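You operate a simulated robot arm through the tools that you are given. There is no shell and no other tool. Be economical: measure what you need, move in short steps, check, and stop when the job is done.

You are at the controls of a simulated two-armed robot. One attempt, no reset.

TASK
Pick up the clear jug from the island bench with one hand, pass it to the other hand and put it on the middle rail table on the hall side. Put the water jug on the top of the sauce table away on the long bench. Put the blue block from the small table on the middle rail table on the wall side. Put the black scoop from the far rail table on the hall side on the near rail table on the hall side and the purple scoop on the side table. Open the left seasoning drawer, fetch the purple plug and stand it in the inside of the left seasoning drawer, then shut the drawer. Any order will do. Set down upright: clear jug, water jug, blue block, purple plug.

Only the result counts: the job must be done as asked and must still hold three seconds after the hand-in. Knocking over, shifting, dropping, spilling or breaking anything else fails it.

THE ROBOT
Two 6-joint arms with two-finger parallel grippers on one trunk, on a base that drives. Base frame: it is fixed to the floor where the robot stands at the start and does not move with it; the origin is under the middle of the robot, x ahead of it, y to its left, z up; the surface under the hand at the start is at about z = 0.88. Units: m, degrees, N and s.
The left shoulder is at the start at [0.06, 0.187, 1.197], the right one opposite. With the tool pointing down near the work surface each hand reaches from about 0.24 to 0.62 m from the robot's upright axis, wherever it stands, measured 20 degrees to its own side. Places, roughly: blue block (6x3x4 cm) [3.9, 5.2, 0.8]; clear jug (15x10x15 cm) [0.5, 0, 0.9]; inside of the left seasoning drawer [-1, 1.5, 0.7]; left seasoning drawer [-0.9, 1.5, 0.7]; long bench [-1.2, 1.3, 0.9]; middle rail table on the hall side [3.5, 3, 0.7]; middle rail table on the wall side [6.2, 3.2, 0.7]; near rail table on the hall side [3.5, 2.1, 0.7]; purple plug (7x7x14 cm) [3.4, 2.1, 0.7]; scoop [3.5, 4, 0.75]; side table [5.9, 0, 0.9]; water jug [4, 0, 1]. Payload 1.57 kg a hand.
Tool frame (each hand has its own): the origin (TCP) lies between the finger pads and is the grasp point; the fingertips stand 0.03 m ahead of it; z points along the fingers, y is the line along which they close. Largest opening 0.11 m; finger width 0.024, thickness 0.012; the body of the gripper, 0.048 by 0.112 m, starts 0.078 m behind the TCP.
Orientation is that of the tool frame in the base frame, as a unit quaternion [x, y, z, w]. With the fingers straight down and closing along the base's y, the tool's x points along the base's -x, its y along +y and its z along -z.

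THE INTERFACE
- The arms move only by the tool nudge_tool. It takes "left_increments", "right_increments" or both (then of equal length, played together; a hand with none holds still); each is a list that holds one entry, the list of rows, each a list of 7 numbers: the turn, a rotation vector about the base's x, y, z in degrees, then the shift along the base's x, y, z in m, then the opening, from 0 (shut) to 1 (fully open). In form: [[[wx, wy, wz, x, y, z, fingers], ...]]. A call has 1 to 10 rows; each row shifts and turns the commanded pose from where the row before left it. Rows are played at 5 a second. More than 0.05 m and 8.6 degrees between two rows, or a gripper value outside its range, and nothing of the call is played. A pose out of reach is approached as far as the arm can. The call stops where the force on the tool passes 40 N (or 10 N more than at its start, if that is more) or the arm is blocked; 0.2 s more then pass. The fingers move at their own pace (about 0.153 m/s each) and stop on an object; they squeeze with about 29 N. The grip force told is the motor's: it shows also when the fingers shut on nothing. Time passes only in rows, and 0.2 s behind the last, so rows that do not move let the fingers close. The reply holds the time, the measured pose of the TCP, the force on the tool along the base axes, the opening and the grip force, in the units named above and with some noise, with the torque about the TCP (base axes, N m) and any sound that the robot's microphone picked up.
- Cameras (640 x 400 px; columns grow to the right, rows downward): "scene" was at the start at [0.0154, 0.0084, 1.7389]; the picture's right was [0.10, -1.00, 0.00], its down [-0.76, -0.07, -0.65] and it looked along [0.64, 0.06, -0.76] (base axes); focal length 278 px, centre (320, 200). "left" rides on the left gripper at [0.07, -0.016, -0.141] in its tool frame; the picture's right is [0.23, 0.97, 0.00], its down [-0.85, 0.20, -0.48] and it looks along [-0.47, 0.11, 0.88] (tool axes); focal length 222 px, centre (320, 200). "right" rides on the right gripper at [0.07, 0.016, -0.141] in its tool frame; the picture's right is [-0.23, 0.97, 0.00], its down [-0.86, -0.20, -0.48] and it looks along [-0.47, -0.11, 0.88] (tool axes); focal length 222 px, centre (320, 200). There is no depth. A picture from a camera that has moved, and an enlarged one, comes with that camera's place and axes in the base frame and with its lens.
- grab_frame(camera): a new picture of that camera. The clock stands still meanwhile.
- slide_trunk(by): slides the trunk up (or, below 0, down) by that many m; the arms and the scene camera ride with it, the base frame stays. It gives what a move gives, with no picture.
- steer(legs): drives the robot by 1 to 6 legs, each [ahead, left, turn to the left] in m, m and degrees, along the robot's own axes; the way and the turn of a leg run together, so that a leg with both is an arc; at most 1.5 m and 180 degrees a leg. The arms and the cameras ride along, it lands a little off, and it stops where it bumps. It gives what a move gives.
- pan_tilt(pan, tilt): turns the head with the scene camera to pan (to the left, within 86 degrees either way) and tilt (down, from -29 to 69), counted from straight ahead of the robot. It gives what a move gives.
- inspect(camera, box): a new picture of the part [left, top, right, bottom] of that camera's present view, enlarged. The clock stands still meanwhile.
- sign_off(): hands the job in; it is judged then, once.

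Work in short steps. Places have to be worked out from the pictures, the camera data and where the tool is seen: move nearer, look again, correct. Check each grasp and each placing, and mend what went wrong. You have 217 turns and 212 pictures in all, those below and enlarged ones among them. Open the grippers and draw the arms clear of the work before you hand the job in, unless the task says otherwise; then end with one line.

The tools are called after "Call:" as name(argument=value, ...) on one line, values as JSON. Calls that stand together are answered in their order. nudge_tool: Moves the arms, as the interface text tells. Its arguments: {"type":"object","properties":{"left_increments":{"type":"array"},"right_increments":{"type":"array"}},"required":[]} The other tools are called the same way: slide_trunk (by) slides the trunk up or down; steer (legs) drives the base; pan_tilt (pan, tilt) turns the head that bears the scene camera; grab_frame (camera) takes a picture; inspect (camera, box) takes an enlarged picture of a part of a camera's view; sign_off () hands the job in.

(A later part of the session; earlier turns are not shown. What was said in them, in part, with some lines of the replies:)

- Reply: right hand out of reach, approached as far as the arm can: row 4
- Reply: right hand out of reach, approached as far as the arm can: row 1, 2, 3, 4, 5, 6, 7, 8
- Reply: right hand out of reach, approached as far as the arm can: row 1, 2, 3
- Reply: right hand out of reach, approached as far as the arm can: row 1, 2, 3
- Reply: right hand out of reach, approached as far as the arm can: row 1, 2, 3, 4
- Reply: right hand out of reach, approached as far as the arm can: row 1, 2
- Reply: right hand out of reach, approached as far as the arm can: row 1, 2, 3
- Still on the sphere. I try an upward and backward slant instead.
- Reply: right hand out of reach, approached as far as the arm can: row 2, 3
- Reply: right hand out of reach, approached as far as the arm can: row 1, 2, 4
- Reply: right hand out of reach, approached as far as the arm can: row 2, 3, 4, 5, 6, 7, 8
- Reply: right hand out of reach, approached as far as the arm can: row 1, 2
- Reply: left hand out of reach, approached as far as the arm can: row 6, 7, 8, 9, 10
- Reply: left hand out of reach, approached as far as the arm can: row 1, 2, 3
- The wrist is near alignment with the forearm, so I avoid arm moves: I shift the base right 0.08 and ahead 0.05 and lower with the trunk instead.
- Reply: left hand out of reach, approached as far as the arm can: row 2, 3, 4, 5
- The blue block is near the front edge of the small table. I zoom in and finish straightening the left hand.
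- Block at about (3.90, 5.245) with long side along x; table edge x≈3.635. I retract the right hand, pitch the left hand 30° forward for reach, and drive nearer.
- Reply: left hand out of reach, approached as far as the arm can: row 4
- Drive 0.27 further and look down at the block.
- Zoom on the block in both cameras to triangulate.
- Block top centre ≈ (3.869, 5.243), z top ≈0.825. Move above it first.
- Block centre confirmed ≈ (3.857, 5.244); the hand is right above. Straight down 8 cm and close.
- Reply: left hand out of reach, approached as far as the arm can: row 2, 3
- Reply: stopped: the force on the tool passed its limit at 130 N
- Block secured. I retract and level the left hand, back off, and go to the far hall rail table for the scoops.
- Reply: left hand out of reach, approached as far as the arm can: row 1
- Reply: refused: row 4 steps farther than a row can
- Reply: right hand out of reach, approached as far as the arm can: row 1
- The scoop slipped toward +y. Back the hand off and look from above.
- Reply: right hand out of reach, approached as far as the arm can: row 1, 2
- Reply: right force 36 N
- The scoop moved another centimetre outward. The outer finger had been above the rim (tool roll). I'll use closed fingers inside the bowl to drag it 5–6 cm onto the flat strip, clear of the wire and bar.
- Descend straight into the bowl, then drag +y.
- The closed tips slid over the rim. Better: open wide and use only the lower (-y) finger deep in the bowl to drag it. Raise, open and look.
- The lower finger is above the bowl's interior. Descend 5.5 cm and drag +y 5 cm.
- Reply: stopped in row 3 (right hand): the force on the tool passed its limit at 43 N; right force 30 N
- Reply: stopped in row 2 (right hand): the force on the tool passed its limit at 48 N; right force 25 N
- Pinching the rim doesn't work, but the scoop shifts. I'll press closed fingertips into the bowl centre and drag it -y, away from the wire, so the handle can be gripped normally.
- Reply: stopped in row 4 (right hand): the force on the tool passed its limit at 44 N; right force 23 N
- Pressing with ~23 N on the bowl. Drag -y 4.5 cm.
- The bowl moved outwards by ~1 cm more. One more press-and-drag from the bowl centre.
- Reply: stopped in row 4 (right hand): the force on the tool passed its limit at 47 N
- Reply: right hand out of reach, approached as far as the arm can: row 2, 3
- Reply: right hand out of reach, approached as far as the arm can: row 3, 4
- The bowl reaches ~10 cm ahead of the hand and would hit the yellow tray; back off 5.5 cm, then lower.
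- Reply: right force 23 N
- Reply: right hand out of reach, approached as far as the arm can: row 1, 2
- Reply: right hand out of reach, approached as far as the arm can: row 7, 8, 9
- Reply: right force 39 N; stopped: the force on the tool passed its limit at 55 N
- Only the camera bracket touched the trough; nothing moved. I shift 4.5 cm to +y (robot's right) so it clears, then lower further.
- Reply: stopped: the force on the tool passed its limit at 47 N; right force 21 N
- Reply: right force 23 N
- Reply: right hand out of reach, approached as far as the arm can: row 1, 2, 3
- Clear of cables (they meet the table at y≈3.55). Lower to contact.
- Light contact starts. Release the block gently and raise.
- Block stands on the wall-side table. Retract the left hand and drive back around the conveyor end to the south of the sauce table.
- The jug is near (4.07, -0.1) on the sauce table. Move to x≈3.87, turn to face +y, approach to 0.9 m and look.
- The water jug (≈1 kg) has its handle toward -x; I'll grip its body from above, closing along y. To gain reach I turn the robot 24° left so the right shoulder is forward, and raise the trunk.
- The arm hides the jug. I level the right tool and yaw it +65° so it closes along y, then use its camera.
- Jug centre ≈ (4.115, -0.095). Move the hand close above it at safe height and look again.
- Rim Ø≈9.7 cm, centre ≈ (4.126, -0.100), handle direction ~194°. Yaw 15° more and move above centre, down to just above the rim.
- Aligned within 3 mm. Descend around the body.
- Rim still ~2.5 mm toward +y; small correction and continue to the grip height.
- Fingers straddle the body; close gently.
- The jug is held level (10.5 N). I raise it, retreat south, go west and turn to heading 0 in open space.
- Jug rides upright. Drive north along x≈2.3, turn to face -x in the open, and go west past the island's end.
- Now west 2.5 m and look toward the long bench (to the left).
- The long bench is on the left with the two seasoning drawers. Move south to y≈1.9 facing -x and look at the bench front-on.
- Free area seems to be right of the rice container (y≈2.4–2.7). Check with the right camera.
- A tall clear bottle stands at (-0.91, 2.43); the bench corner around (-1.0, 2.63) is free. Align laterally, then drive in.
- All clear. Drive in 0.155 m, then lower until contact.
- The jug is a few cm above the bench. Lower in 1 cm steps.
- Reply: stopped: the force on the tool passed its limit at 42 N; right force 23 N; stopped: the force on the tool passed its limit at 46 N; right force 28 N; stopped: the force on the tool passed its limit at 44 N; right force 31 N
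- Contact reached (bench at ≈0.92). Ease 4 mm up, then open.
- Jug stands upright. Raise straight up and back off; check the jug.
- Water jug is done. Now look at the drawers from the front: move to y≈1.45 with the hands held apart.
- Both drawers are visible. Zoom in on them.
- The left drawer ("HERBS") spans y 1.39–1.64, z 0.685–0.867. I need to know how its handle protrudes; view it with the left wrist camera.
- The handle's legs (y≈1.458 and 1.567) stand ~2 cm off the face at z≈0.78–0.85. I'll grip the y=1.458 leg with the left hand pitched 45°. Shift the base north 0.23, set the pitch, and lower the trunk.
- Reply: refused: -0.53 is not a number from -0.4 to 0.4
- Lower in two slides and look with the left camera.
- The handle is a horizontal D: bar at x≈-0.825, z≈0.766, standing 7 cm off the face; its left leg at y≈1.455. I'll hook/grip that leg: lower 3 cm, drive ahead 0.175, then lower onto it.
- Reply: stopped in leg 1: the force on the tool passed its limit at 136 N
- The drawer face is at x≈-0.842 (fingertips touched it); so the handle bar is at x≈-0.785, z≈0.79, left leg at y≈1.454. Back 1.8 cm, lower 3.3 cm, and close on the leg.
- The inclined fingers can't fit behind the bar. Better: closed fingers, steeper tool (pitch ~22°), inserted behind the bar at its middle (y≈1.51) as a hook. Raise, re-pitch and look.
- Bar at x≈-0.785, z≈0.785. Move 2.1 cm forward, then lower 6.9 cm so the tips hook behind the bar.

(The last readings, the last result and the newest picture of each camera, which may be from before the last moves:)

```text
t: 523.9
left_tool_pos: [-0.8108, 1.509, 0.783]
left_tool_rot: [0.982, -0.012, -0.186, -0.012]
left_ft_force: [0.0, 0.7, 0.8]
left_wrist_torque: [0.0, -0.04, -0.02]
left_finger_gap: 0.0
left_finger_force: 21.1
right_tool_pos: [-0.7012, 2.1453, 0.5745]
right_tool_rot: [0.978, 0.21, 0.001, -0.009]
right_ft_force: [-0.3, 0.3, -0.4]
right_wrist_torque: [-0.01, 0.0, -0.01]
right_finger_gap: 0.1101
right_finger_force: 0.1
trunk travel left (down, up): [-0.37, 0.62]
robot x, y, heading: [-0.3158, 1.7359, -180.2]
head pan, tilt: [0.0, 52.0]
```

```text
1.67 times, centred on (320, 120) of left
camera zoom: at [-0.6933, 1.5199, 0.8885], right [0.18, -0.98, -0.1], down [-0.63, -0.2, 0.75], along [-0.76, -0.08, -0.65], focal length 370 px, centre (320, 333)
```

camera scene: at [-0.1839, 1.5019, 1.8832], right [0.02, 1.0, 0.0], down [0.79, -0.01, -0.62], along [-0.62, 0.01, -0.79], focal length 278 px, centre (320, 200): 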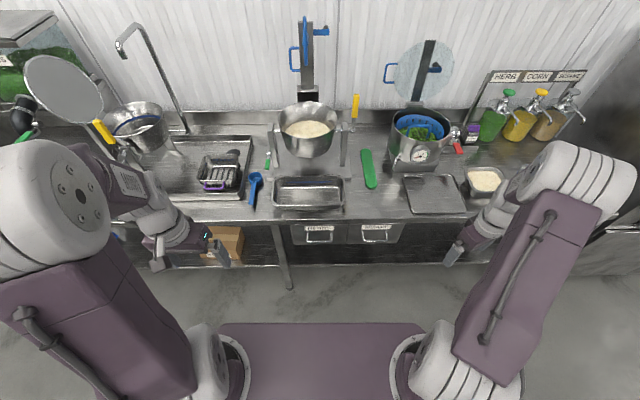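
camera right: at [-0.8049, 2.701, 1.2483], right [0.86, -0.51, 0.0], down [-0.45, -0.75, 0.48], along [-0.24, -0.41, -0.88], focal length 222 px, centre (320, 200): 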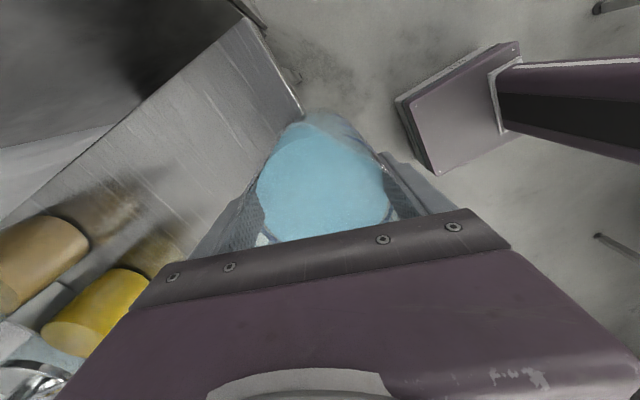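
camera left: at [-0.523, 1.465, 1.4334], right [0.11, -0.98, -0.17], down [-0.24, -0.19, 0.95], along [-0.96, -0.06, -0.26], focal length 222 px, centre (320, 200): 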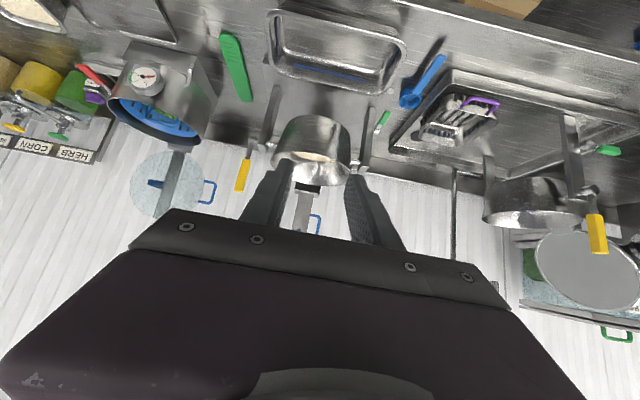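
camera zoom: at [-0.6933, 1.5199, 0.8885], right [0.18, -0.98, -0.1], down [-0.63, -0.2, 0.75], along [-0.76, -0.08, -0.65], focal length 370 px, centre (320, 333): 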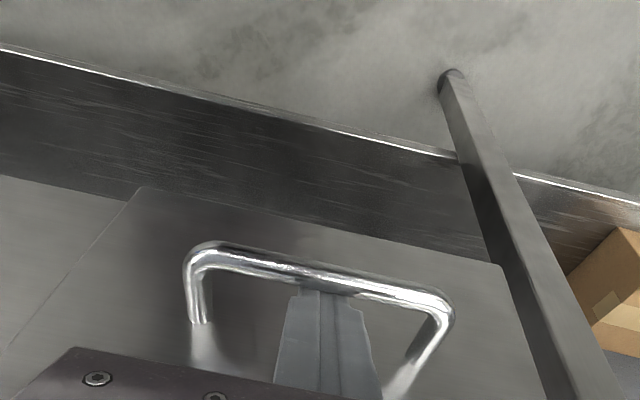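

The tips are behind the bar. Pull by driving back 0.1 first.

Call:
steer(legs=[[-0.1, 0, 0]])

Call:
inspect(camera="left", box=[0, 0, 640, 240])

```text
t: 525.0
left_tool_pos: [-0.7106, 1.5091, 0.7831]
left_tool_rot: [0.982, -0.012, -0.187, -0.011]
left_ft_force: [-0.1, 0.0, 0.4]
left_wrist_torque: [0.01, 0.02, 0.01]
left_finger_gap: 0.0003
left_finger_force: 21.5
right_tool_pos: [-0.6026, 2.1465, 0.5745]
right_tool_rot: [0.978, 0.21, 0.0, -0.009]
right_ft_force: [0.8, -0.6, -0.7]
right_wrist_torque: [0.01, 0.0, -0.02]
right_finger_gap: 0.1099
right_finger_force: 0.1
trunk travel left (down, up): [-0.37, 0.62]
robot x, y, heading: [-0.2221, 1.7356, -179.6]
head pan, tilt: [0.0, 52.0]
```

```text
1.00 times, centred on (320, 120) of left (not enlarged: the box is as wide or as high as the picture)
camera zoom: at [-0.5941, 1.5202, 0.8893], right [0.18, -0.98, -0.1], down [-0.63, -0.2, 0.76], along [-0.76, -0.08, -0.65], focal length 222 px, centre (320, 280)
```

zoom: 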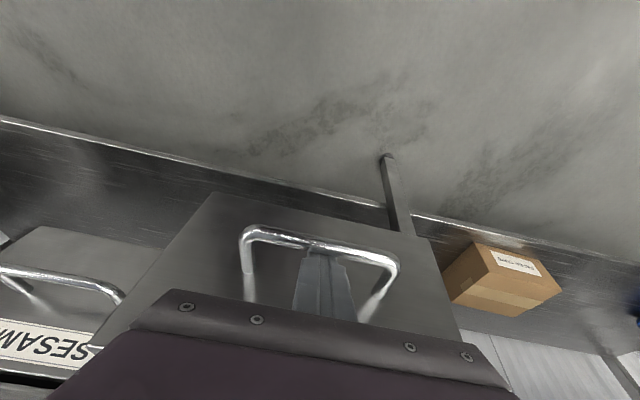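

The drawer follows. Pull another 0.16 m.

Call:
steer(legs=[[-0.16, 0, 0]])

Call:
slide_trunk(by=0.3)

Call:
grab_frame(camera="scene")

```text
t: 526.5
left_tool_pos: [-0.567, 1.5113, 0.7895]
left_tool_rot: [0.98, -0.011, -0.2, -0.011]
left_ft_force: [-0.3, -0.2, 1.0]
left_wrist_torque: [0.03, 0.06, -0.02]
left_finger_gap: 0.0
left_finger_force: 21.4
right_tool_pos: [-0.4476, 2.1475, 0.5742]
right_tool_rot: [0.978, 0.209, 0.0, -0.008]
right_ft_force: [-0.1, -0.1, -0.9]
right_wrist_torque: [0.0, 0.0, -0.02]
right_finger_gap: 0.1101
right_finger_force: 0.1
trunk travel left (down, up): [-0.37, 0.62]
robot x, y, heading: [-0.0647, 1.7343, -179.9]
head pan, tilt: [0.0, 52.0]
stopped in leg 1: the force on the tool passed its limit at 54 N (the readings are from after the stop); the commanded pose is now the measured one
```

```text
t: 529.5
left_tool_pos: [-0.5672, 1.5105, 1.0882]
left_tool_rot: [0.98, -0.012, -0.2, -0.011]
left_ft_force: [1.3, 0.1, 0.0]
left_wrist_torque: [0.04, 0.0, -0.01]
left_finger_gap: 0.0001
left_finger_force: 21.1
right_tool_pos: [-0.4508, 2.1472, 0.8734]
right_tool_rot: [0.978, 0.21, 0.001, -0.009]
right_ft_force: [-0.3, -0.2, -0.1]
right_wrist_torque: [0.0, -0.02, -0.02]
right_finger_gap: 0.11
right_finger_force: 0.0
trunk travel left (down, up): [-0.67, 0.32]
robot x, y, heading: [-0.0636, 1.7345, -179.7]
head pan, tilt: [0.0, 52.0]
```

```text
33 pictures are left
camera scene: at [-0.0821, 1.735, 1.5812], right [0.0, 1.0, 0.0], down [0.79, 0.0, -0.62], along [-0.62, 0.0, -0.79], focal length 278 px, centre (320, 200)
```

scene: 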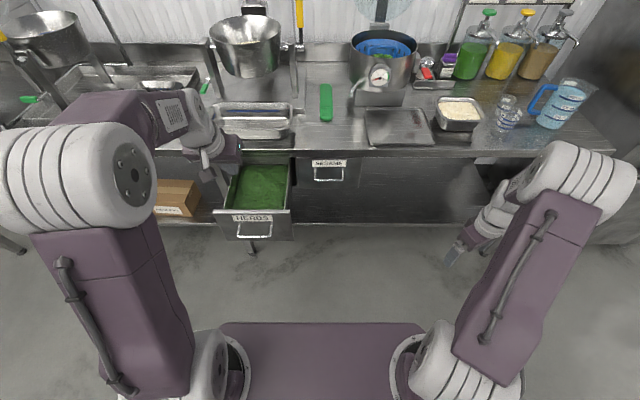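

The drawer is open ~24 cm (filled with herbs). Now fetch the plug: tuck the right hand in, raise, and drive to the near hall table.

Call:
nudge_tool(right_increments=[[[0, 0, 0, 0.02, -0.02, 0.02, 1], [0, 0, 0, 0.02, -0.02, 0.02, 1], [0, 0, 0, 0.02, -0.02, 0.02, 1], [0, 0, 0, 0.02, -0.02, 0.02, 1]]], left_increments=[[[0, 0, 0, 0, 0, 0, 0.5], [0, 0, 0, 0, 0, 0, 0.8], [0, 0, 0, 0, 0, 0, 0.8], [0, 0, 0, 0, 0, 0, 0.8]]])

Call:
steer(legs=[[0, -1.3, 0], [-1.1, 0, 0], [0, 0, 90], [0, 0, 89.8], [1.3, 0, 0]])

```text
t: 530.5
left_tool_pos: [-0.5658, 1.5096, 1.0892]
left_tool_rot: [0.979, -0.012, -0.201, -0.011]
left_ft_force: [0.2, -0.2, 0.5]
left_wrist_torque: [0.0, 0.01, -0.03]
left_finger_gap: 0.0882
left_finger_force: 0.1
right_tool_pos: [-0.3686, 2.0657, 0.9539]
right_tool_rot: [0.978, 0.209, -0.001, -0.011]
right_ft_force: [0.4, 0.1, -0.2]
right_wrist_torque: [0.01, -0.02, -0.01]
right_finger_gap: 0.1101
right_finger_force: 0.1
trunk travel left (down, up): [-0.67, 0.32]
robot x, y, heading: [-0.0643, 1.733, -179.7]
head pan, tilt: [0.0, 52.0]
```

```text
t: 556.0
left_tool_pos: [2.8413, 3.1072, 1.089]
left_tool_rot: [0.048, 0.978, -0.018, 0.2]
left_ft_force: [0.0, 0.5, -0.4]
left_wrist_torque: [-0.02, 0.01, -0.02]
left_finger_gap: 0.0878
left_finger_force: 0.0
right_tool_pos: [2.6037, 2.5666, 0.9522]
right_tool_rot: [-0.173, 0.985, -0.008, -0.001]
right_ft_force: [0.6, 0.2, -0.2]
right_wrist_torque: [0.0, -0.01, 0.01]
right_finger_gap: 0.1101
right_finger_force: 0.0
trunk travel left (down, up): [-0.67, 0.32]
robot x, y, heading: [2.3241, 2.92, -4.0]
head pan, tilt: [0.0, 52.0]
```

Turn straight and move south to y≈1.87, then view the plug.

Call:
steer(legs=[[0, 0, 4.0], [0, -1.05, 0], [0.3, 0, 0]])

Call:
pan_tilt(pan=5, tilt=45)

Call:
grab_frame(camera="scene")

```text
t: 563.5
left_tool_pos: [3.1323, 2.1025, 1.0902]
left_tool_rot: [0.011, 0.98, -0.01, 0.2]
left_ft_force: [0.1, 0.7, 1.1]
left_wrist_torque: [-0.01, -0.01, -0.03]
left_finger_gap: 0.088
left_finger_force: 0.1
right_tool_pos: [2.9385, 1.5437, 0.9529]
right_tool_rot: [-0.21, 0.978, -0.01, -0.001]
right_ft_force: [-0.3, 0.7, -0.3]
right_wrist_torque: [-0.02, 0.02, -0.02]
right_finger_gap: 0.1101
right_finger_force: 0.1
trunk travel left (down, up): [-0.67, 0.32]
robot x, y, heading: [2.6311, 1.8787, 0.0]
head pan, tilt: [0.0, 52.0]
```

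```text
t: 564.2
left_tool_pos: [3.1331, 2.1014, 1.0888]
left_tool_rot: [0.011, 0.98, -0.011, 0.2]
left_ft_force: [0.2, 0.8, -0.3]
left_wrist_torque: [-0.01, 0.03, 0.01]
left_finger_gap: 0.0884
left_finger_force: 0.1
right_tool_pos: [2.9374, 1.5436, 0.9533]
right_tool_rot: [-0.211, 0.977, -0.009, -0.002]
right_ft_force: [0.6, -0.8, 0.3]
right_wrist_torque: [-0.02, 0.01, 0.0]
right_finger_gap: 0.11
right_finger_force: 0.2
trunk travel left (down, up): [-0.67, 0.32]
robot x, y, heading: [2.632, 1.8767, 0.4]
head pan, tilt: [5.0, 45.0]
```

```text
32 pictures are left
camera scene: at [2.6517, 1.8855, 1.5907], right [0.09, -1.0, 0.0], down [-0.7, -0.07, -0.71], along [0.7, 0.07, -0.71], focal length 278 px, centre (320, 200)
```

scene: 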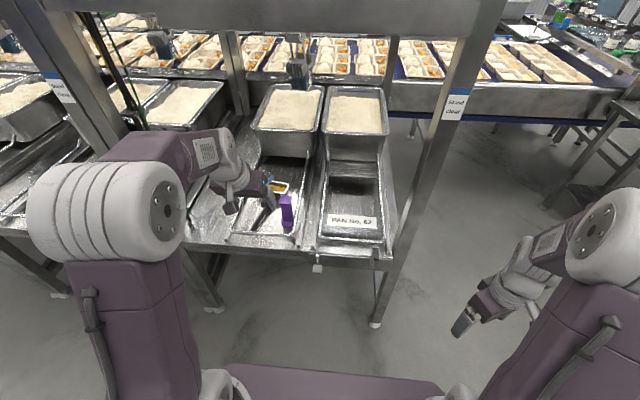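

Plug at about (3.38, 2.09); black scoop lies safely at y≈2.2. Retract the right hand a bit more, and drive so the left hand is above the plug.

Call:
nudge_tool(right_increments=[[[0, 0, 0, -0.025, 0.01, 0.01, 1], [0, 0, 0, -0.025, 0.01, 0.01, 1]]])

Call:
steer(legs=[[0.245, -0.011, -0.3]])

Call:
slide_trunk(by=-0.17)

Call:
inspect(camera="left", box=[160, 0, 480, 240])

```text
t: 564.8
left_tool_pos: [3.132, 2.1024, 1.0882]
left_tool_rot: [0.01, 0.98, -0.01, 0.2]
left_ft_force: [0.4, 0.6, 0.2]
left_wrist_torque: [-0.04, 0.01, 0.0]
left_finger_gap: 0.0881
left_finger_force: 0.1
right_tool_pos: [2.8891, 1.5649, 0.9737]
right_tool_rot: [-0.211, 0.978, -0.009, -0.001]
right_ft_force: [0.1, -0.2, 0.4]
right_wrist_torque: [-0.03, -0.02, 0.0]
right_finger_gap: 0.11
right_finger_force: 0.0
trunk travel left (down, up): [-0.67, 0.32]
robot x, y, heading: [2.6331, 1.8788, 0.3]
head pan, tilt: [5.0, 45.0]
```

```text
t: 566.6
left_tool_pos: [3.3789, 2.0883, 1.0889]
left_tool_rot: [0.015, 0.98, -0.011, 0.2]
left_ft_force: [-0.6, 0.7, 1.0]
left_wrist_torque: [0.01, -0.01, 0.02]
left_finger_gap: 0.0882
left_finger_force: 0.1
right_tool_pos: [3.1334, 1.552, 0.9727]
right_tool_rot: [-0.208, 0.978, -0.009, -0.001]
right_ft_force: [0.3, -0.1, -1.3]
right_wrist_torque: [-0.03, 0.0, 0.01]
right_finger_gap: 0.1101
right_finger_force: 0.0
trunk travel left (down, up): [-0.67, 0.32]
robot x, y, heading: [2.8771, 1.8713, -0.1]
head pan, tilt: [5.0, 45.0]
```

```text
t: 568.5
left_tool_pos: [3.3794, 2.0889, 0.9191]
left_tool_rot: [0.015, 0.98, -0.012, 0.2]
left_ft_force: [-0.4, 0.0, 0.3]
left_wrist_torque: [-0.02, 0.03, 0.0]
left_finger_gap: 0.0881
left_finger_force: 0.2
right_tool_pos: [3.1319, 1.5524, 0.8039]
right_tool_rot: [-0.207, 0.978, -0.01, -0.001]
right_ft_force: [-0.6, -0.8, 0.3]
right_wrist_torque: [0.0, 0.0, 0.0]
right_finger_gap: 0.11
right_finger_force: 0.0
trunk travel left (down, up): [-0.5, 0.49]
robot x, y, heading: [2.8751, 1.8669, 0.0]
head pan, tilt: [5.0, 45.0]
```

```text
1.67 times, centred on (320, 120) of left
camera zoom: at [3.2585, 2.0771, 1.021], right [-0.18, 0.98, -0.1], down [0.61, 0.19, 0.77], along [0.78, 0.07, -0.63], focal length 370 px, centre (320, 333)
```

zoom: 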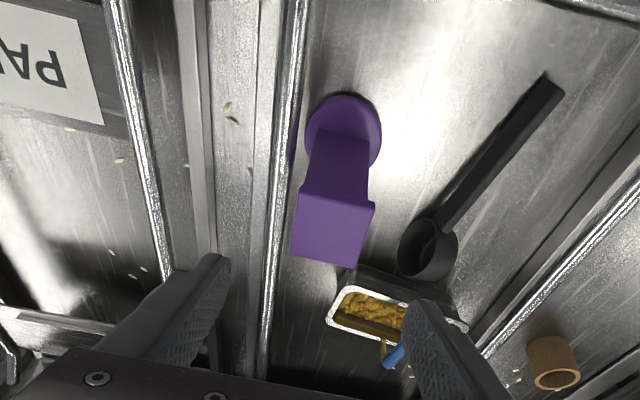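

Plug axis ≈ (3.387, 2.086); the wire beside it is at z≈0.77, so I grip at TCP z≈0.812. Nudge, lower and close.

Call:
nudge_tool(left_increments=[[[0, 0, 0, 0.0075, -0.003, 0, 0.8]]])

Call:
slide_trunk(by=-0.105)

Call:
nudge_tool(left_increments=[[[0, 0, 0, 0, 0, 0, 0.6], [0, 0, 0, 0, 0, 0, 0.4], [0, 0, 0, 0, 0, 0, 0], [0, 0, 0, 0, 0, 0, 0], [0, 0, 0, 0, 0, 0, 0]]])

Call:
inspect(camera="left", box=[160, 0, 480, 240])

```text
t: 568.9
left_tool_pos: [3.3857, 2.0864, 0.9197]
left_tool_rot: [0.014, 0.98, -0.011, 0.2]
left_ft_force: [-0.2, 1.1, -1.5]
left_wrist_torque: [-0.02, -0.02, -0.03]
left_finger_gap: 0.088
left_finger_force: 0.0
right_tool_pos: [3.133, 1.5523, 0.8026]
right_tool_rot: [-0.207, 0.978, -0.009, -0.001]
right_ft_force: [0.3, -0.7, 0.3]
right_wrist_torque: [-0.03, 0.04, 0.02]
right_finger_gap: 0.11
right_finger_force: 0.0
trunk travel left (down, up): [-0.5, 0.49]
robot x, y, heading: [2.8743, 1.8687, 0.2]
head pan, tilt: [5.0, 45.0]
```

```text
t: 570.3
left_tool_pos: [3.3865, 2.086, 0.8129]
left_tool_rot: [0.015, 0.98, -0.012, 0.2]
left_ft_force: [0.7, -0.1, 0.9]
left_wrist_torque: [0.0, -0.03, -0.01]
left_finger_gap: 0.0879
left_finger_force: 0.1
right_tool_pos: [3.1327, 1.5514, 0.6976]
right_tool_rot: [-0.206, 0.978, -0.01, -0.001]
right_ft_force: [0.6, 0.8, -0.4]
right_wrist_torque: [0.03, 0.03, 0.01]
right_finger_gap: 0.1098
right_finger_force: 0.0
trunk travel left (down, up): [-0.395, 0.595]
robot x, y, heading: [2.8719, 1.865, 0.0]
head pan, tilt: [5.0, 45.0]
```

```text
t: 571.5
left_tool_pos: [3.3852, 2.0868, 0.814]
left_tool_rot: [0.014, 0.98, -0.011, 0.199]
left_ft_force: [-0.7, 2.6, 1.6]
left_wrist_torque: [0.43, -0.04, 0.04]
left_finger_gap: 0.0448
left_finger_force: 29.1
right_tool_pos: [3.1321, 1.5516, 0.6985]
right_tool_rot: [-0.207, 0.978, -0.009, 0.0]
right_ft_force: [0.2, 0.2, 0.6]
right_wrist_torque: [0.0, -0.01, -0.01]
right_finger_gap: 0.11
right_finger_force: 0.0
trunk travel left (down, up): [-0.395, 0.595]
robot x, y, heading: [2.8765, 1.8651, 0.2]
head pan, tilt: [5.0, 45.0]
```

```text
1.67 times, centred on (320, 120) of left
camera zoom: at [3.2657, 2.0749, 0.9161], right [-0.18, 0.98, -0.1], down [0.6, 0.19, 0.77], along [0.78, 0.07, -0.63], focal length 370 px, centre (320, 333)
```

zoom: 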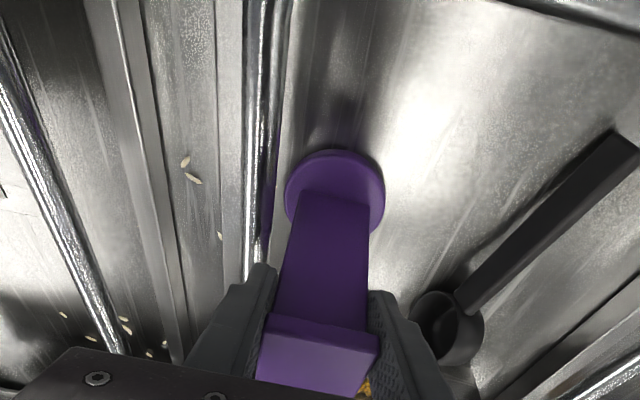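

Gripped (45 mm). The base disc edge sits just under the wire, so I lift 1.8 cm, shift +y 2 cm, then lift clear.

Call:
nudge_tool(left_increments=[[[0, 0, 0, 0, 0, 0.01, 0], [0, 0, 0, 0, 0, 0.008, 0], [0, 0, 0, 0, 0.01, 0, 0], [0, 0, 0, 0, 0.01, 0, 0]]])

Call:
slide_trunk(by=0.05)

Call:
inspect(camera="left", box=[160, 0, 480, 240])

```text
t: 572.5
left_tool_pos: [3.3871, 2.1058, 0.8312]
left_tool_rot: [0.013, 0.98, -0.011, 0.2]
left_ft_force: [-0.4, 0.2, -0.7]
left_wrist_torque: [0.0, 0.05, 0.0]
left_finger_gap: 0.0446
left_finger_force: 29.0
right_tool_pos: [3.132, 1.5522, 0.698]
right_tool_rot: [-0.207, 0.978, -0.009, -0.001]
right_ft_force: [-0.8, 1.0, 0.6]
right_wrist_torque: [0.01, 0.03, 0.01]
right_finger_gap: 0.1099
right_finger_force: 0.0
trunk travel left (down, up): [-0.395, 0.595]
robot x, y, heading: [2.8783, 1.8663, -0.2]
head pan, tilt: [5.0, 45.0]
```

```text
t: 573.4
left_tool_pos: [3.3859, 2.1058, 0.8826]
left_tool_rot: [0.014, 0.98, -0.012, 0.2]
left_ft_force: [0.4, 0.0, -1.7]
left_wrist_torque: [0.03, 0.0, -0.04]
left_finger_gap: 0.0445
left_finger_force: 29.1
right_tool_pos: [3.1335, 1.5524, 0.7473]
right_tool_rot: [-0.207, 0.978, -0.009, -0.002]
right_ft_force: [0.2, -0.7, -0.2]
right_wrist_torque: [-0.01, -0.01, -0.01]
right_finger_gap: 0.1103
right_finger_force: 0.1
trunk travel left (down, up): [-0.445, 0.545]
robot x, y, heading: [2.8736, 1.867, -0.0]
head pan, tilt: [5.0, 45.0]
```

```text
1.67 times, centred on (320, 120) of left
camera zoom: at [3.2661, 2.0952, 0.9835], right [-0.18, 0.98, -0.1], down [0.61, 0.19, 0.77], along [0.78, 0.07, -0.63], focal length 370 px, centre (320, 333)
```

zoom: 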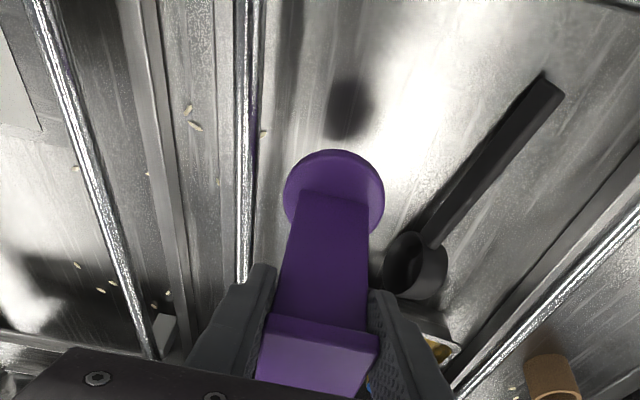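

Plug is lifted cleanly. Raise and drive back to the long bench.

Call:
slide_trunk(by=0.25)

Call:
steer(legs=[[-0.5, 0, 0], [0, 1.18, 0], [-1.3, 0, 0], [0, 0, 90], [0, 0, 90]])

```text
t: 576.0
left_tool_pos: [3.3863, 2.1064, 1.1333]
left_tool_rot: [0.014, 0.98, -0.012, 0.2]
left_ft_force: [0.2, 0.1, -1.6]
left_wrist_torque: [-0.01, 0.04, -0.01]
left_finger_gap: 0.0448
left_finger_force: 29.2
right_tool_pos: [3.1321, 1.5517, 0.9989]
right_tool_rot: [-0.207, 0.978, -0.009, -0.001]
right_ft_force: [-0.3, -0.2, 0.8]
right_wrist_torque: [-0.01, 0.0, 0.0]
right_finger_gap: 0.1099
right_finger_force: 0.0
trunk travel left (down, up): [-0.695, 0.295]
robot x, y, heading: [2.8767, 1.8731, -0.3]
head pan, tilt: [5.0, 45.0]
```

```text
t: 598.2
left_tool_pos: [0.5753, 2.7988, 1.131]
left_tool_rot: [0.98, -0.011, -0.2, -0.01]
left_ft_force: [-0.4, -0.3, -2.1]
left_wrist_torque: [0.01, -0.01, -0.02]
left_finger_gap: 0.0445
left_finger_force: 28.6
right_tool_pos: [0.8247, 3.3556, 0.9982]
right_tool_rot: [0.978, 0.21, 0.001, -0.009]
right_ft_force: [-0.4, -0.2, 0.6]
right_wrist_torque: [0.01, 0.01, -0.03]
right_finger_gap: 0.1101
right_finger_force: 0.0
trunk travel left (down, up): [-0.695, 0.295]
robot x, y, heading: [1.0869, 3.0396, -179.9]
head pan, tilt: [5.0, 45.0]
```

Go west and south to stand before the open drawer.

Call:
steer(legs=[[1.14, 0, 0], [0, 1.285, 0]])

Call:
pan_tilt(pan=15, tilt=52)

Call:
inspect(camera="scene", box=[200, 100, 440, 290])

```text
t: 610.1
left_tool_pos: [-0.5557, 1.5092, 1.1309]
left_tool_rot: [0.98, -0.01, -0.2, -0.01]
left_ft_force: [-0.5, -0.6, -2.7]
left_wrist_torque: [0.0, -0.02, 0.03]
left_finger_gap: 0.0444
left_finger_force: 28.8
right_tool_pos: [-0.308, 2.0674, 0.9979]
right_tool_rot: [0.977, 0.212, 0.001, -0.009]
right_ft_force: [-0.6, -0.2, 0.2]
right_wrist_torque: [-0.03, -0.02, -0.01]
right_finger_gap: 0.1099
right_finger_force: 0.1
trunk travel left (down, up): [-0.695, 0.295]
robot x, y, heading: [-0.0456, 1.7551, -179.5]
head pan, tilt: [5.0, 45.0]
```

```text
t: 610.8
left_tool_pos: [-0.5567, 1.5099, 1.1314]
left_tool_rot: [0.98, -0.01, -0.2, -0.01]
left_ft_force: [-0.4, 0.6, -2.6]
left_wrist_torque: [0.0, -0.03, 0.0]
left_finger_gap: 0.0446
left_finger_force: 29.5
right_tool_pos: [-0.3066, 2.0658, 0.9985]
right_tool_rot: [0.977, 0.212, 0.001, -0.009]
right_ft_force: [0.2, 0.7, -0.3]
right_wrist_torque: [0.0, -0.03, -0.03]
right_finger_gap: 0.1101
right_finger_force: 0.0
trunk travel left (down, up): [-0.695, 0.295]
robot x, y, heading: [-0.0487, 1.7537, -179.4]
head pan, tilt: [15.0, 52.0]
```

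```text
2.11 times, centred on (320, 195) of scene
camera zoom: at [-0.0623, 1.7349, 1.6062], right [-0.27, 0.96, 0.0], down [0.76, 0.21, -0.62], along [-0.59, -0.16, -0.79], focal length 585 px, centre (320, 210)
```

zoom: 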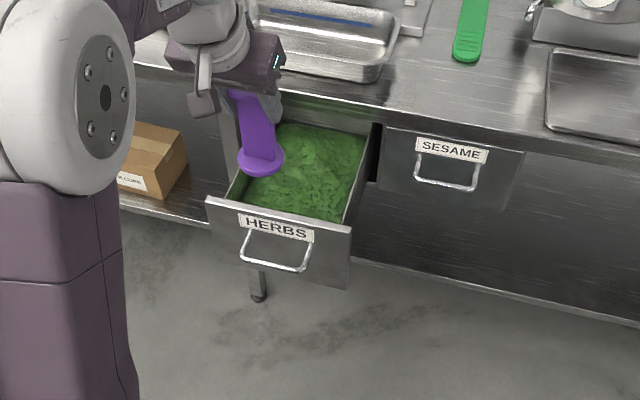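

Drawer front is at x≈-0.59, herbs surface ≈0.72. Drive in 0.165 m so the plug is over the drawer's middle and lower.

Call:
steer(legs=[[0.165, 0, -0.5]])

Call:
slide_trunk(by=-0.24)

Call:
inspect(camera="scene", box=[200, 100, 440, 290])

```text
t: 612.3
left_tool_pos: [-0.7194, 1.5139, 1.1317]
left_tool_rot: [0.979, -0.015, -0.201, -0.012]
left_ft_force: [0.6, 0.6, -2.1]
left_wrist_torque: [0.01, -0.03, 0.0]
left_finger_gap: 0.0446
left_finger_force: 29.2
right_tool_pos: [-0.4658, 2.0676, 0.9971]
right_tool_rot: [0.978, 0.207, 0.001, -0.009]
right_ft_force: [-0.2, -1.7, 0.5]
right_wrist_torque: [0.0, 0.0, 0.0]
right_finger_gap: 0.1101
right_finger_force: 0.0
trunk travel left (down, up): [-0.695, 0.295]
robot x, y, heading: [-0.2121, 1.7532, 180.0]
head pan, tilt: [15.0, 52.0]
```

```text
t: 614.8
left_tool_pos: [-0.7211, 1.5146, 0.8913]
left_tool_rot: [0.98, -0.015, -0.2, -0.011]
left_ft_force: [-0.3, -0.3, -1.8]
left_wrist_torque: [-0.01, -0.04, 0.01]
left_finger_gap: 0.0444
left_finger_force: 29.1
right_tool_pos: [-0.468, 2.0686, 0.7587]
right_tool_rot: [0.979, 0.206, 0.0, -0.009]
right_ft_force: [-0.6, 0.2, -0.6]
right_wrist_torque: [-0.01, 0.0, 0.01]
right_finger_gap: 0.11
right_finger_force: 0.0
trunk travel left (down, up): [-0.455, 0.535]
robot x, y, heading: [-0.2113, 1.7532, 180.0]
head pan, tilt: [15.0, 52.0]
```

```text
2.11 times, centred on (320, 195) of scene
camera zoom: at [-0.2261, 1.7345, 1.3662], right [-0.26, 0.97, 0.0], down [0.76, 0.2, -0.62], along [-0.59, -0.16, -0.79], focal length 585 px, centre (320, 210)
```

zoom: 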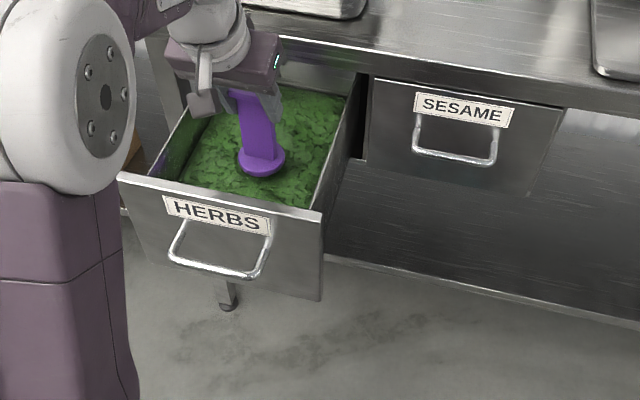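

Plug bottom ≈0.777, over the herbs. Lower in steps until contact.

Call:
slide_trunk(by=-0.03)

Call:
slide_trunk(by=-0.015)

Call:
slide_trunk(by=-0.01)

Call:
slide_trunk(by=-0.01)

```text
t: 615.5
left_tool_pos: [-0.7209, 1.5153, 0.862]
left_tool_rot: [0.979, -0.015, -0.201, -0.01]
left_ft_force: [-0.4, 0.3, -2.5]
left_wrist_torque: [-0.02, -0.01, -0.02]
left_finger_gap: 0.0445
left_finger_force: 28.5
right_tool_pos: [-0.4671, 2.0679, 0.7275]
right_tool_rot: [0.979, 0.206, 0.001, -0.009]
right_ft_force: [0.9, 0.5, -0.2]
right_wrist_torque: [-0.01, 0.01, -0.01]
right_finger_gap: 0.1099
right_finger_force: 0.1
trunk travel left (down, up): [-0.425, 0.565]
robot x, y, heading: [-0.2109, 1.7562, 179.9]
head pan, tilt: [15.0, 52.0]
```

```text
t: 616.1
left_tool_pos: [-0.7209, 1.513, 0.8458]
left_tool_rot: [0.98, -0.015, -0.2, -0.01]
left_ft_force: [0.7, -0.1, -1.1]
left_wrist_torque: [0.01, -0.04, 0.04]
left_finger_gap: 0.0448
left_finger_force: 29.1
right_tool_pos: [-0.4676, 2.0684, 0.7137]
right_tool_rot: [0.978, 0.206, 0.001, -0.009]
right_ft_force: [-0.2, -0.8, -0.7]
right_wrist_torque: [-0.04, -0.03, 0.02]
right_finger_gap: 0.1099
right_finger_force: 0.1
trunk travel left (down, up): [-0.41, 0.58]
robot x, y, heading: [-0.2136, 1.7503, 180.0]
head pan, tilt: [15.0, 52.0]
```

```text
t: 616.7
left_tool_pos: [-0.7223, 1.5143, 0.8367]
left_tool_rot: [0.979, -0.014, -0.201, -0.011]
left_ft_force: [-0.7, 1.3, -1.8]
left_wrist_torque: [0.03, -0.02, -0.01]
left_finger_gap: 0.0448
left_finger_force: 29.2
right_tool_pos: [-0.4669, 2.0695, 0.7031]
right_tool_rot: [0.979, 0.205, 0.0, -0.009]
right_ft_force: [0.4, -0.2, 0.0]
right_wrist_torque: [-0.01, -0.03, -0.01]
right_finger_gap: 0.1104
right_finger_force: 0.0
trunk travel left (down, up): [-0.4, 0.59]
robot x, y, heading: [-0.21, 1.7538, 180.1]
head pan, tilt: [15.0, 52.0]
```

```text
t: 617.3
left_tool_pos: [-0.7207, 1.5146, 0.8271]
left_tool_rot: [0.98, -0.015, -0.2, -0.011]
left_ft_force: [0.1, -0.1, -2.0]
left_wrist_torque: [0.01, -0.01, -0.01]
left_finger_gap: 0.0445
left_finger_force: 28.9
right_tool_pos: [-0.4672, 2.069, 0.694]
right_tool_rot: [0.978, 0.207, 0.001, -0.009]
right_ft_force: [0.2, -0.1, 0.1]
right_wrist_torque: [0.0, 0.01, -0.01]
right_finger_gap: 0.11
right_finger_force: 0.1
trunk travel left (down, up): [-0.39, 0.6]
robot x, y, heading: [-0.2115, 1.7516, 179.9]
head pan, tilt: [15.0, 52.0]
```

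No contact yet; continue downwards.

Call:
slide_trunk(by=-0.01)

Call:
slide_trunk(by=-0.01)

Call:
slide_trunk(by=-0.01)

Call:
inspect(camera="scene", box=[200, 90, 440, 280])

```text
t: 617.9
left_tool_pos: [-0.722, 1.5143, 0.8172]
left_tool_rot: [0.98, -0.014, -0.2, -0.011]
left_ft_force: [-0.1, -0.1, -1.7]
left_wrist_torque: [-0.01, -0.04, -0.01]
left_finger_gap: 0.0444
left_finger_force: 28.5
right_tool_pos: [-0.4676, 2.0679, 0.6821]
right_tool_rot: [0.979, 0.206, 0.001, -0.009]
right_ft_force: [-0.3, 0.4, 0.5]
right_wrist_torque: [0.0, 0.0, -0.01]
right_finger_gap: 0.1098
right_finger_force: 0.1
trunk travel left (down, up): [-0.38, 0.61]
robot x, y, heading: [-0.2097, 1.7531, 180.0]
head pan, tilt: [15.0, 52.0]
```

```text
t: 618.5
left_tool_pos: [-0.7216, 1.515, 0.8068]
left_tool_rot: [0.98, -0.015, -0.2, -0.012]
left_ft_force: [-0.1, 0.1, -1.3]
left_wrist_torque: [0.0, -0.03, 0.01]
left_finger_gap: 0.0446
left_finger_force: 29.3
right_tool_pos: [-0.4661, 2.0679, 0.6732]
right_tool_rot: [0.978, 0.206, 0.001, -0.009]
right_ft_force: [-0.9, 0.4, 0.1]
right_wrist_torque: [0.01, 0.01, 0.03]
right_finger_gap: 0.11
right_finger_force: 0.0
trunk travel left (down, up): [-0.37, 0.62]
robot x, y, heading: [-0.2103, 1.7522, 180.0]
head pan, tilt: [15.0, 52.0]
```

```text
t: 619.0
left_tool_pos: [-0.7209, 1.5153, 0.8022]
left_tool_rot: [0.978, -0.015, -0.207, -0.01]
left_ft_force: [-0.8, 1.6, 31.8]
left_wrist_torque: [-0.49, -0.18, 0.01]
left_finger_gap: 0.0447
left_finger_force: 28.5
right_tool_pos: [-0.4655, 2.0696, 0.6647]
right_tool_rot: [0.978, 0.206, 0.0, -0.009]
right_ft_force: [0.4, -0.2, 0.2]
right_wrist_torque: [-0.02, -0.01, 0.02]
right_finger_gap: 0.11
right_finger_force: 0.0
trunk travel left (down, up): [-0.36, 0.63]
robot x, y, heading: [-0.2119, 1.7526, 179.7]
head pan, tilt: [15.0, 52.0]
```

```text
2.11 times, centred on (320, 185) of scene
camera zoom: at [-0.2223, 1.7366, 1.2718], right [-0.26, 0.97, 0.0], down [0.76, 0.2, -0.62], along [-0.6, -0.16, -0.79], focal length 585 px, centre (320, 232)
```

zoom: 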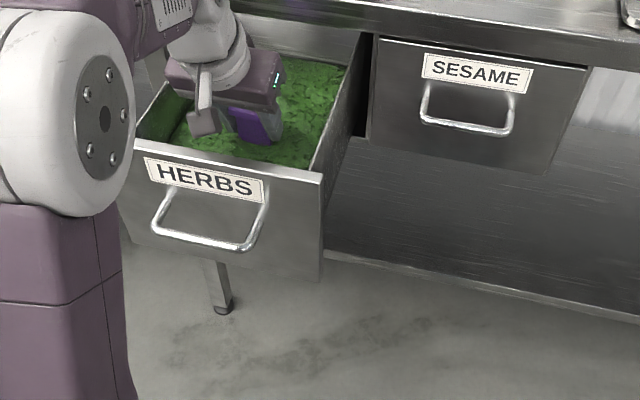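

Contact with the drawer floor. Ease 3 mm, release, and raise.

Call:
slide_trunk(by=0.004)

Call:
nudge_tool(left_increments=[[[0, 0, 0, 0, 0, 0, 0.5], [0, 0, 0, 0, 0, 0, 0.65], [0, 0, 0, 0, 0, 0, 0.65]]])

Call:
slide_trunk(by=0.25)

Call:
inspect(camera="left", box=[160, 0, 480, 240])

```text
t: 619.6
left_tool_pos: [-0.7208, 1.5162, 0.8017]
left_tool_rot: [0.979, -0.014, -0.202, -0.011]
left_ft_force: [-3.4, 2.3, 20.2]
left_wrist_torque: [-0.33, 0.78, -0.12]
left_finger_gap: 0.0445
left_finger_force: 29.3
right_tool_pos: [-0.4645, 2.0693, 0.667]
right_tool_rot: [0.978, 0.206, 0.002, -0.009]
right_ft_force: [0.0, 0.5, 0.1]
right_wrist_torque: [-0.04, 0.01, 0.03]
right_finger_gap: 0.1103
right_finger_force: 0.1
trunk travel left (down, up): [-0.364, 0.626]
robot x, y, heading: [-0.2104, 1.7551, 180.0]
head pan, tilt: [15.0, 52.0]
```

```text
t: 620.4
left_tool_pos: [-0.7219, 1.5147, 0.8003]
left_tool_rot: [0.98, -0.014, -0.2, -0.011]
left_ft_force: [-0.6, -0.1, -0.4]
left_wrist_torque: [-0.01, 0.0, 0.03]
left_finger_gap: 0.0714
left_finger_force: 0.1
right_tool_pos: [-0.4662, 2.0687, 0.6679]
right_tool_rot: [0.978, 0.206, 0.001, -0.009]
right_ft_force: [1.0, 0.1, 0.0]
right_wrist_torque: [-0.01, 0.0, 0.02]
right_finger_gap: 0.1099
right_finger_force: 0.1
trunk travel left (down, up): [-0.364, 0.626]
robot x, y, heading: [-0.2147, 1.7539, 180.1]
head pan, tilt: [15.0, 52.0]
```

```text
t: 623.0
left_tool_pos: [-0.7223, 1.5148, 1.0512]
left_tool_rot: [0.98, -0.014, -0.2, -0.011]
left_ft_force: [0.4, -0.4, 0.8]
left_wrist_torque: [0.02, 0.02, 0.03]
left_finger_gap: 0.0712
left_finger_force: 0.0
right_tool_pos: [-0.4668, 2.0695, 0.9176]
right_tool_rot: [0.979, 0.206, 0.0, -0.009]
right_ft_force: [-1.0, -0.7, 0.9]
right_wrist_torque: [0.02, 0.0, 0.03]
right_finger_gap: 0.11
right_finger_force: 0.0
trunk travel left (down, up): [-0.614, 0.376]
robot x, y, heading: [-0.2117, 1.7523, 179.8]
head pan, tilt: [15.0, 52.0]
```

```text
1.67 times, centred on (320, 120) of left
camera zoom: at [-0.6017, 1.5249, 1.1527], right [0.18, -0.98, -0.1], down [-0.61, -0.19, 0.77], along [-0.78, -0.07, -0.63], focal length 370 px, centre (320, 333)
```

zoom: 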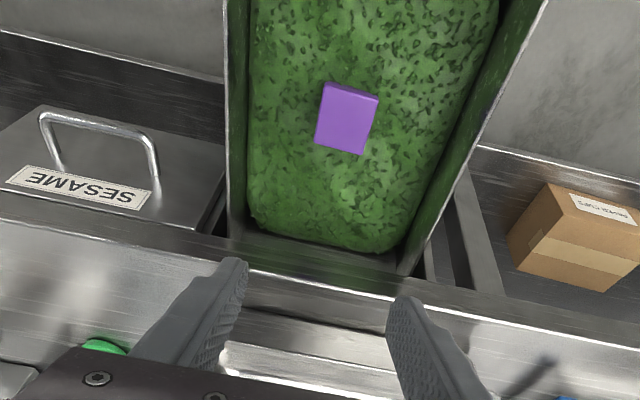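

The plug stands in the drawer below its rim. Now shut it: back off, close the fingers, pitch to ~45°, lower to z≈0.85 and push the front with the fingertips above the handle.

Call:
steer(legs=[[-0.165, 0, 0]])

Call:
nudge_tool(left_increments=[[[0, 7.5, 0, 0.02, 0, 0, 0.3], [0, 7.5, 0, 0.02, 0, 0, 0], [0, 7.5, 0, 0.02, 0, 0, 0]]])

Call:
slide_trunk(by=-0.2)

Call:
inspect(camera="left", box=[160, 0, 480, 240])

```text
t: 624.4
left_tool_pos: [-0.5602, 1.5136, 1.0506]
left_tool_rot: [0.98, -0.013, -0.2, -0.01]
left_ft_force: [-0.1, 0.3, -0.9]
left_wrist_torque: [-0.02, 0.01, 0.02]
left_finger_gap: 0.0715
left_finger_force: 0.1
right_tool_pos: [-0.3063, 2.0689, 0.9163]
right_tool_rot: [0.978, 0.206, 0.0, -0.009]
right_ft_force: [0.1, 0.2, -0.1]
right_wrist_torque: [0.0, 0.03, 0.01]
right_finger_gap: 0.11
right_finger_force: 0.1
trunk travel left (down, up): [-0.614, 0.376]
robot x, y, heading: [-0.0513, 1.749, -180.3]
head pan, tilt: [15.0, 52.0]
```

```text
t: 625.2
left_tool_pos: [-0.5051, 1.5155, 1.051]
left_tool_rot: [0.929, -0.017, -0.37, -0.012]
left_ft_force: [0.1, 0.2, -1.0]
left_wrist_torque: [0.01, -0.02, 0.0]
left_finger_gap: 0.0001
left_finger_force: 21.6
left hand out of reach, approached as far as the arm can: row 3
right_tool_pos: [-0.3058, 2.0676, 0.9168]
right_tool_rot: [0.978, 0.207, 0.001, -0.009]
right_ft_force: [-1.0, 0.8, -0.7]
right_wrist_torque: [0.02, 0.01, -0.02]
right_finger_gap: 0.1101
right_finger_force: 0.1
trunk travel left (down, up): [-0.614, 0.376]
robot x, y, heading: [-0.0471, 1.7548, -180.4]
head pan, tilt: [15.0, 52.0]
```

```text
t: 627.3
left_tool_pos: [-0.5051, 1.5171, 0.8509]
left_tool_rot: [0.929, -0.017, -0.37, -0.011]
left_ft_force: [0.3, 0.3, -0.5]
left_wrist_torque: [0.0, -0.04, 0.05]
left_finger_gap: 0.0
left_finger_force: 21.3
right_tool_pos: [-0.3066, 2.0682, 0.7172]
right_tool_rot: [0.978, 0.208, 0.001, -0.009]
right_ft_force: [0.5, 0.6, -0.8]
right_wrist_torque: [0.0, -0.05, 0.02]
right_finger_gap: 0.11
right_finger_force: 0.0
trunk travel left (down, up): [-0.414, 0.576]
robot x, y, heading: [-0.0465, 1.7531, -180.1]
head pan, tilt: [15.0, 52.0]
```

```text
1.67 times, centred on (320, 120) of left
camera zoom: at [-0.357, 1.5251, 0.904], right [0.12, -0.98, -0.17], down [-0.3, -0.2, 0.93], along [-0.95, -0.07, -0.32], focal length 370 px, centre (320, 333)
```

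zoom: 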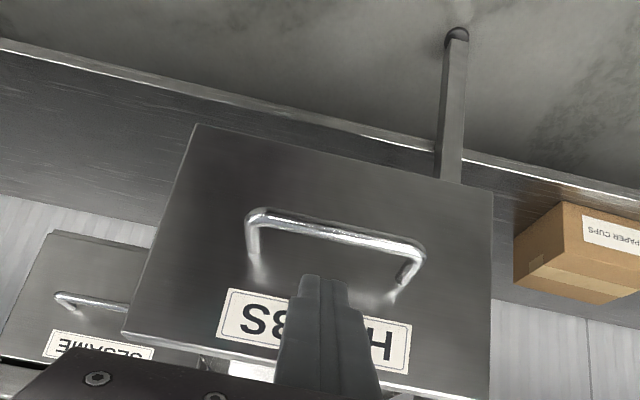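

Tips are above the handle, facing the label. Push forward in stages.

Call:
steer(legs=[[0.12, 0, 0]])

Call:
steer(legs=[[0.12, 0, 0]])

Call:
inspect(camera="scene", box=[180, 60, 440, 260])

```text
t: 628.6
left_tool_pos: [-0.6279, 1.5161, 0.8501]
left_tool_rot: [0.929, -0.018, -0.37, -0.012]
left_ft_force: [-1.1, 0.4, 0.4]
left_wrist_torque: [0.04, -0.02, 0.0]
left_finger_gap: 0.0001
left_finger_force: 21.3
right_tool_pos: [-0.4272, 2.068, 0.7167]
right_tool_rot: [0.978, 0.207, 0.001, -0.01]
right_ft_force: [-0.1, 0.2, 0.1]
right_wrist_torque: [-0.03, -0.05, -0.01]
right_finger_gap: 0.11
right_finger_force: 0.0
trunk travel left (down, up): [-0.414, 0.576]
robot x, y, heading: [-0.1729, 1.7532, -180.3]
head pan, tilt: [15.0, 52.0]
```

```text
t: 629.8
left_tool_pos: [-0.7457, 1.5161, 0.8493]
left_tool_rot: [0.929, -0.017, -0.37, -0.012]
left_ft_force: [-0.1, -0.8, 0.1]
left_wrist_torque: [0.01, -0.01, 0.01]
left_finger_gap: 0.0002
left_finger_force: 21.2
right_tool_pos: [-0.5468, 2.0681, 0.716]
right_tool_rot: [0.978, 0.207, 0.001, -0.009]
right_ft_force: [-0.3, -0.1, 0.2]
right_wrist_torque: [0.01, -0.01, 0.01]
right_finger_gap: 0.1099
right_finger_force: 0.1
trunk travel left (down, up): [-0.414, 0.576]
robot x, y, heading: [-0.2878, 1.7533, 180.2]
head pan, tilt: [15.0, 52.0]
```

```text
2.00 times, centred on (310, 160) of scene
camera zoom: at [-0.3066, 1.7345, 1.3252], right [-0.26, 0.97, 0.0], down [0.76, 0.2, -0.61], along [-0.59, -0.16, -0.79], focal length 556 px, centre (340, 280)
```

zoom: 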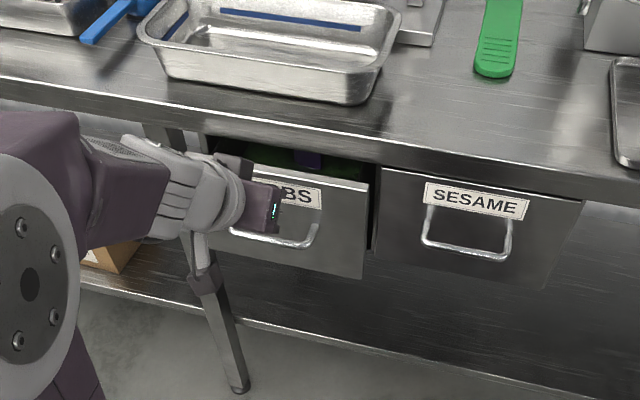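

The drawer moves in with the plug standing. Push the remaining ~7.5 cm.

Call:
steer(legs=[[0.05, 0, 0]])

Call:
steer(legs=[[0.03, 0, 0]])

Call:
inspect(camera="scene", box=[180, 60, 440, 260])

```text
t: 630.8
left_tool_pos: [-0.7983, 1.5174, 0.8485]
left_tool_rot: [0.929, -0.018, -0.37, -0.013]
left_ft_force: [-1.0, 0.0, 0.3]
left_wrist_torque: [0.04, -0.01, 0.03]
left_finger_gap: 0.0002
left_finger_force: 21.5
right_tool_pos: [-0.5987, 2.0692, 0.7164]
right_tool_rot: [0.979, 0.206, 0.002, -0.009]
right_ft_force: [0.3, -1.2, -0.5]
right_wrist_torque: [0.03, -0.04, 0.03]
right_finger_gap: 0.1097
right_finger_force: 0.1
trunk travel left (down, up): [-0.414, 0.576]
robot x, y, heading: [-0.345, 1.7532, 179.9]
head pan, tilt: [15.0, 52.0]
```

```text
t: 631.7
left_tool_pos: [-0.8207, 1.5161, 0.8489]
left_tool_rot: [0.929, -0.018, -0.369, -0.014]
left_ft_force: [1.7, 0.1, 0.5]
left_wrist_torque: [0.01, 0.01, -0.04]
left_finger_gap: 0.0003
left_finger_force: 21.3
right_tool_pos: [-0.6235, 2.0672, 0.7178]
right_tool_rot: [0.978, 0.208, 0.001, -0.009]
right_ft_force: [0.6, -0.3, 0.4]
right_wrist_torque: [0.02, -0.01, -0.01]
right_finger_gap: 0.1101
right_finger_force: 0.0
trunk travel left (down, up): [-0.414, 0.576]
robot x, y, heading: [-0.3659, 1.7509, -179.9]
head pan, tilt: [15.0, 52.0]
stopped in leg 1: the force on the tool passed its limit at 146 N (the readings are from after the stop); the commanded pose is now the measured one
```

```text
2.00 times, centred on (310, 160) of scene
camera zoom: at [-0.3819, 1.7345, 1.3252], right [-0.26, 0.97, 0.0], down [0.76, 0.2, -0.62], along [-0.59, -0.16, -0.79], focal length 556 px, centre (340, 280)
```

zoom: 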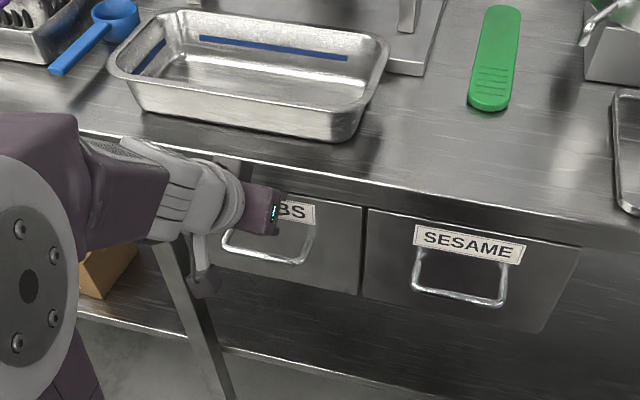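

The drawer is flush with its neighbour. Back off, raise and open the hands.

Call:
steer(legs=[[-0.28, 0, 0]])

Call:
nudge_tool(left_increments=[[[0, 0, 0, 0, 0, 0.02, 0.5], [0, 0, 0, 0, 0, 0.02, 1], [0, 0, 0, 0, 0, 0, 1]]], right_increments=[[[0, 0, 0, 0, 0, 0.02, 1], [0, 0, 0, 0, 0, 0.02, 1], [0, 0, 0, 0, 0, 0, 1]]])

Call:
slide_trunk(by=0.3)

Call:
pan_tilt(pan=0, tilt=45)

Call:
grab_frame(camera="scene")

```text
t: 633.7
left_tool_pos: [-0.5348, 1.5148, 0.849]
left_tool_rot: [0.929, -0.016, -0.369, -0.012]
left_ft_force: [0.4, 0.6, 0.6]
left_wrist_torque: [-0.01, 0.01, 0.01]
left_finger_gap: 0.0
left_finger_force: 20.9
right_tool_pos: [-0.34, 2.0672, 0.718]
right_tool_rot: [0.978, 0.209, 0.0, -0.009]
right_ft_force: [-0.1, 0.0, 0.0]
right_wrist_torque: [-0.02, 0.05, 0.01]
right_finger_gap: 0.1101
right_finger_force: 0.0
trunk travel left (down, up): [-0.414, 0.576]
robot x, y, heading: [-0.0871, 1.7537, -179.9]
head pan, tilt: [15.0, 52.0]
```

```text
t: 634.5
left_tool_pos: [-0.5347, 1.5155, 0.891]
left_tool_rot: [0.929, -0.016, -0.369, -0.012]
left_ft_force: [0.3, 0.1, 0.7]
left_wrist_torque: [-0.02, -0.01, -0.01]
left_finger_gap: 0.1099
left_finger_force: 0.1
right_tool_pos: [-0.3394, 2.0675, 0.7578]
right_tool_rot: [0.978, 0.21, 0.002, -0.009]
right_ft_force: [-0.2, 0.2, 0.6]
right_wrist_torque: [0.04, 0.0, 0.0]
right_finger_gap: 0.1098
right_finger_force: 0.1
trunk travel left (down, up): [-0.414, 0.576]
robot x, y, heading: [-0.0841, 1.7552, -179.8]
head pan, tilt: [15.0, 52.0]
```

```text
t: 637.5
left_tool_pos: [-0.5346, 1.5156, 1.1902]
left_tool_rot: [0.929, -0.018, -0.369, -0.014]
left_ft_force: [-0.9, -0.2, -0.3]
left_wrist_torque: [0.01, -0.01, -0.01]
left_finger_gap: 0.1101
left_finger_force: 0.0
right_tool_pos: [-0.3392, 2.0673, 1.0569]
right_tool_rot: [0.978, 0.21, 0.001, -0.009]
right_ft_force: [-0.1, 0.4, -0.4]
right_wrist_torque: [0.01, 0.01, 0.01]
right_finger_gap: 0.1099
right_finger_force: 0.0
trunk travel left (down, up): [-0.714, 0.276]
robot x, y, heading: [-0.0835, 1.7515, -179.6]
head pan, tilt: [15.0, 52.0]
```

```text
t: 638.2
left_tool_pos: [-0.5354, 1.5148, 1.1902]
left_tool_rot: [0.929, -0.017, -0.369, -0.013]
left_ft_force: [0.5, -0.3, -0.1]
left_wrist_torque: [0.0, 0.01, 0.01]
left_finger_gap: 0.1101
left_finger_force: 0.1
right_tool_pos: [-0.3398, 2.0676, 1.056]
right_tool_rot: [0.978, 0.209, 0.001, -0.01]
right_ft_force: [-0.6, -0.5, 0.6]
right_wrist_torque: [-0.04, 0.0, -0.02]
right_finger_gap: 0.1098
right_finger_force: 0.1
trunk travel left (down, up): [-0.714, 0.276]
robot x, y, heading: [-0.0859, 1.7519, -179.7]
head pan, tilt: [0.0, 45.0]
```

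```text
21 pictures are left
camera scene: at [-0.1062, 1.7544, 1.6347], right [0.0, 1.0, 0.0], down [0.71, 0.0, -0.71], along [-0.71, 0.0, -0.71], focal length 278 px, centre (320, 200)
```

scene: 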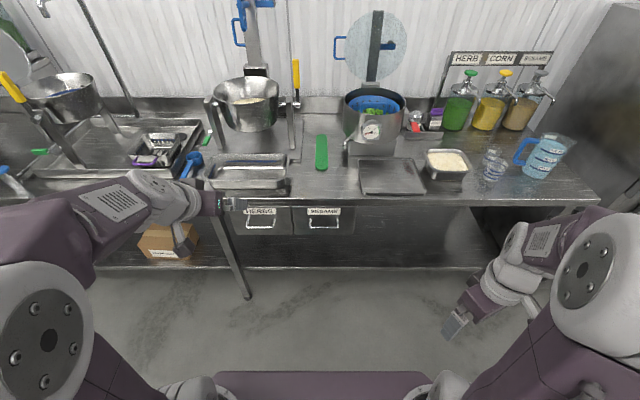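

The drawer is shut, the water jug stands on the bench, and both hands are open and clear. All parts of the job are done, so I hand it in.

Call:
sign_off()

```text
The job is handed in.
```

I did every part of the job and handed it in: clear jug, water jug, blue block, both scoops, and the purple plug in the shut left seasoning drawer. After the drawer closed I could not see whether the plug was still standing.
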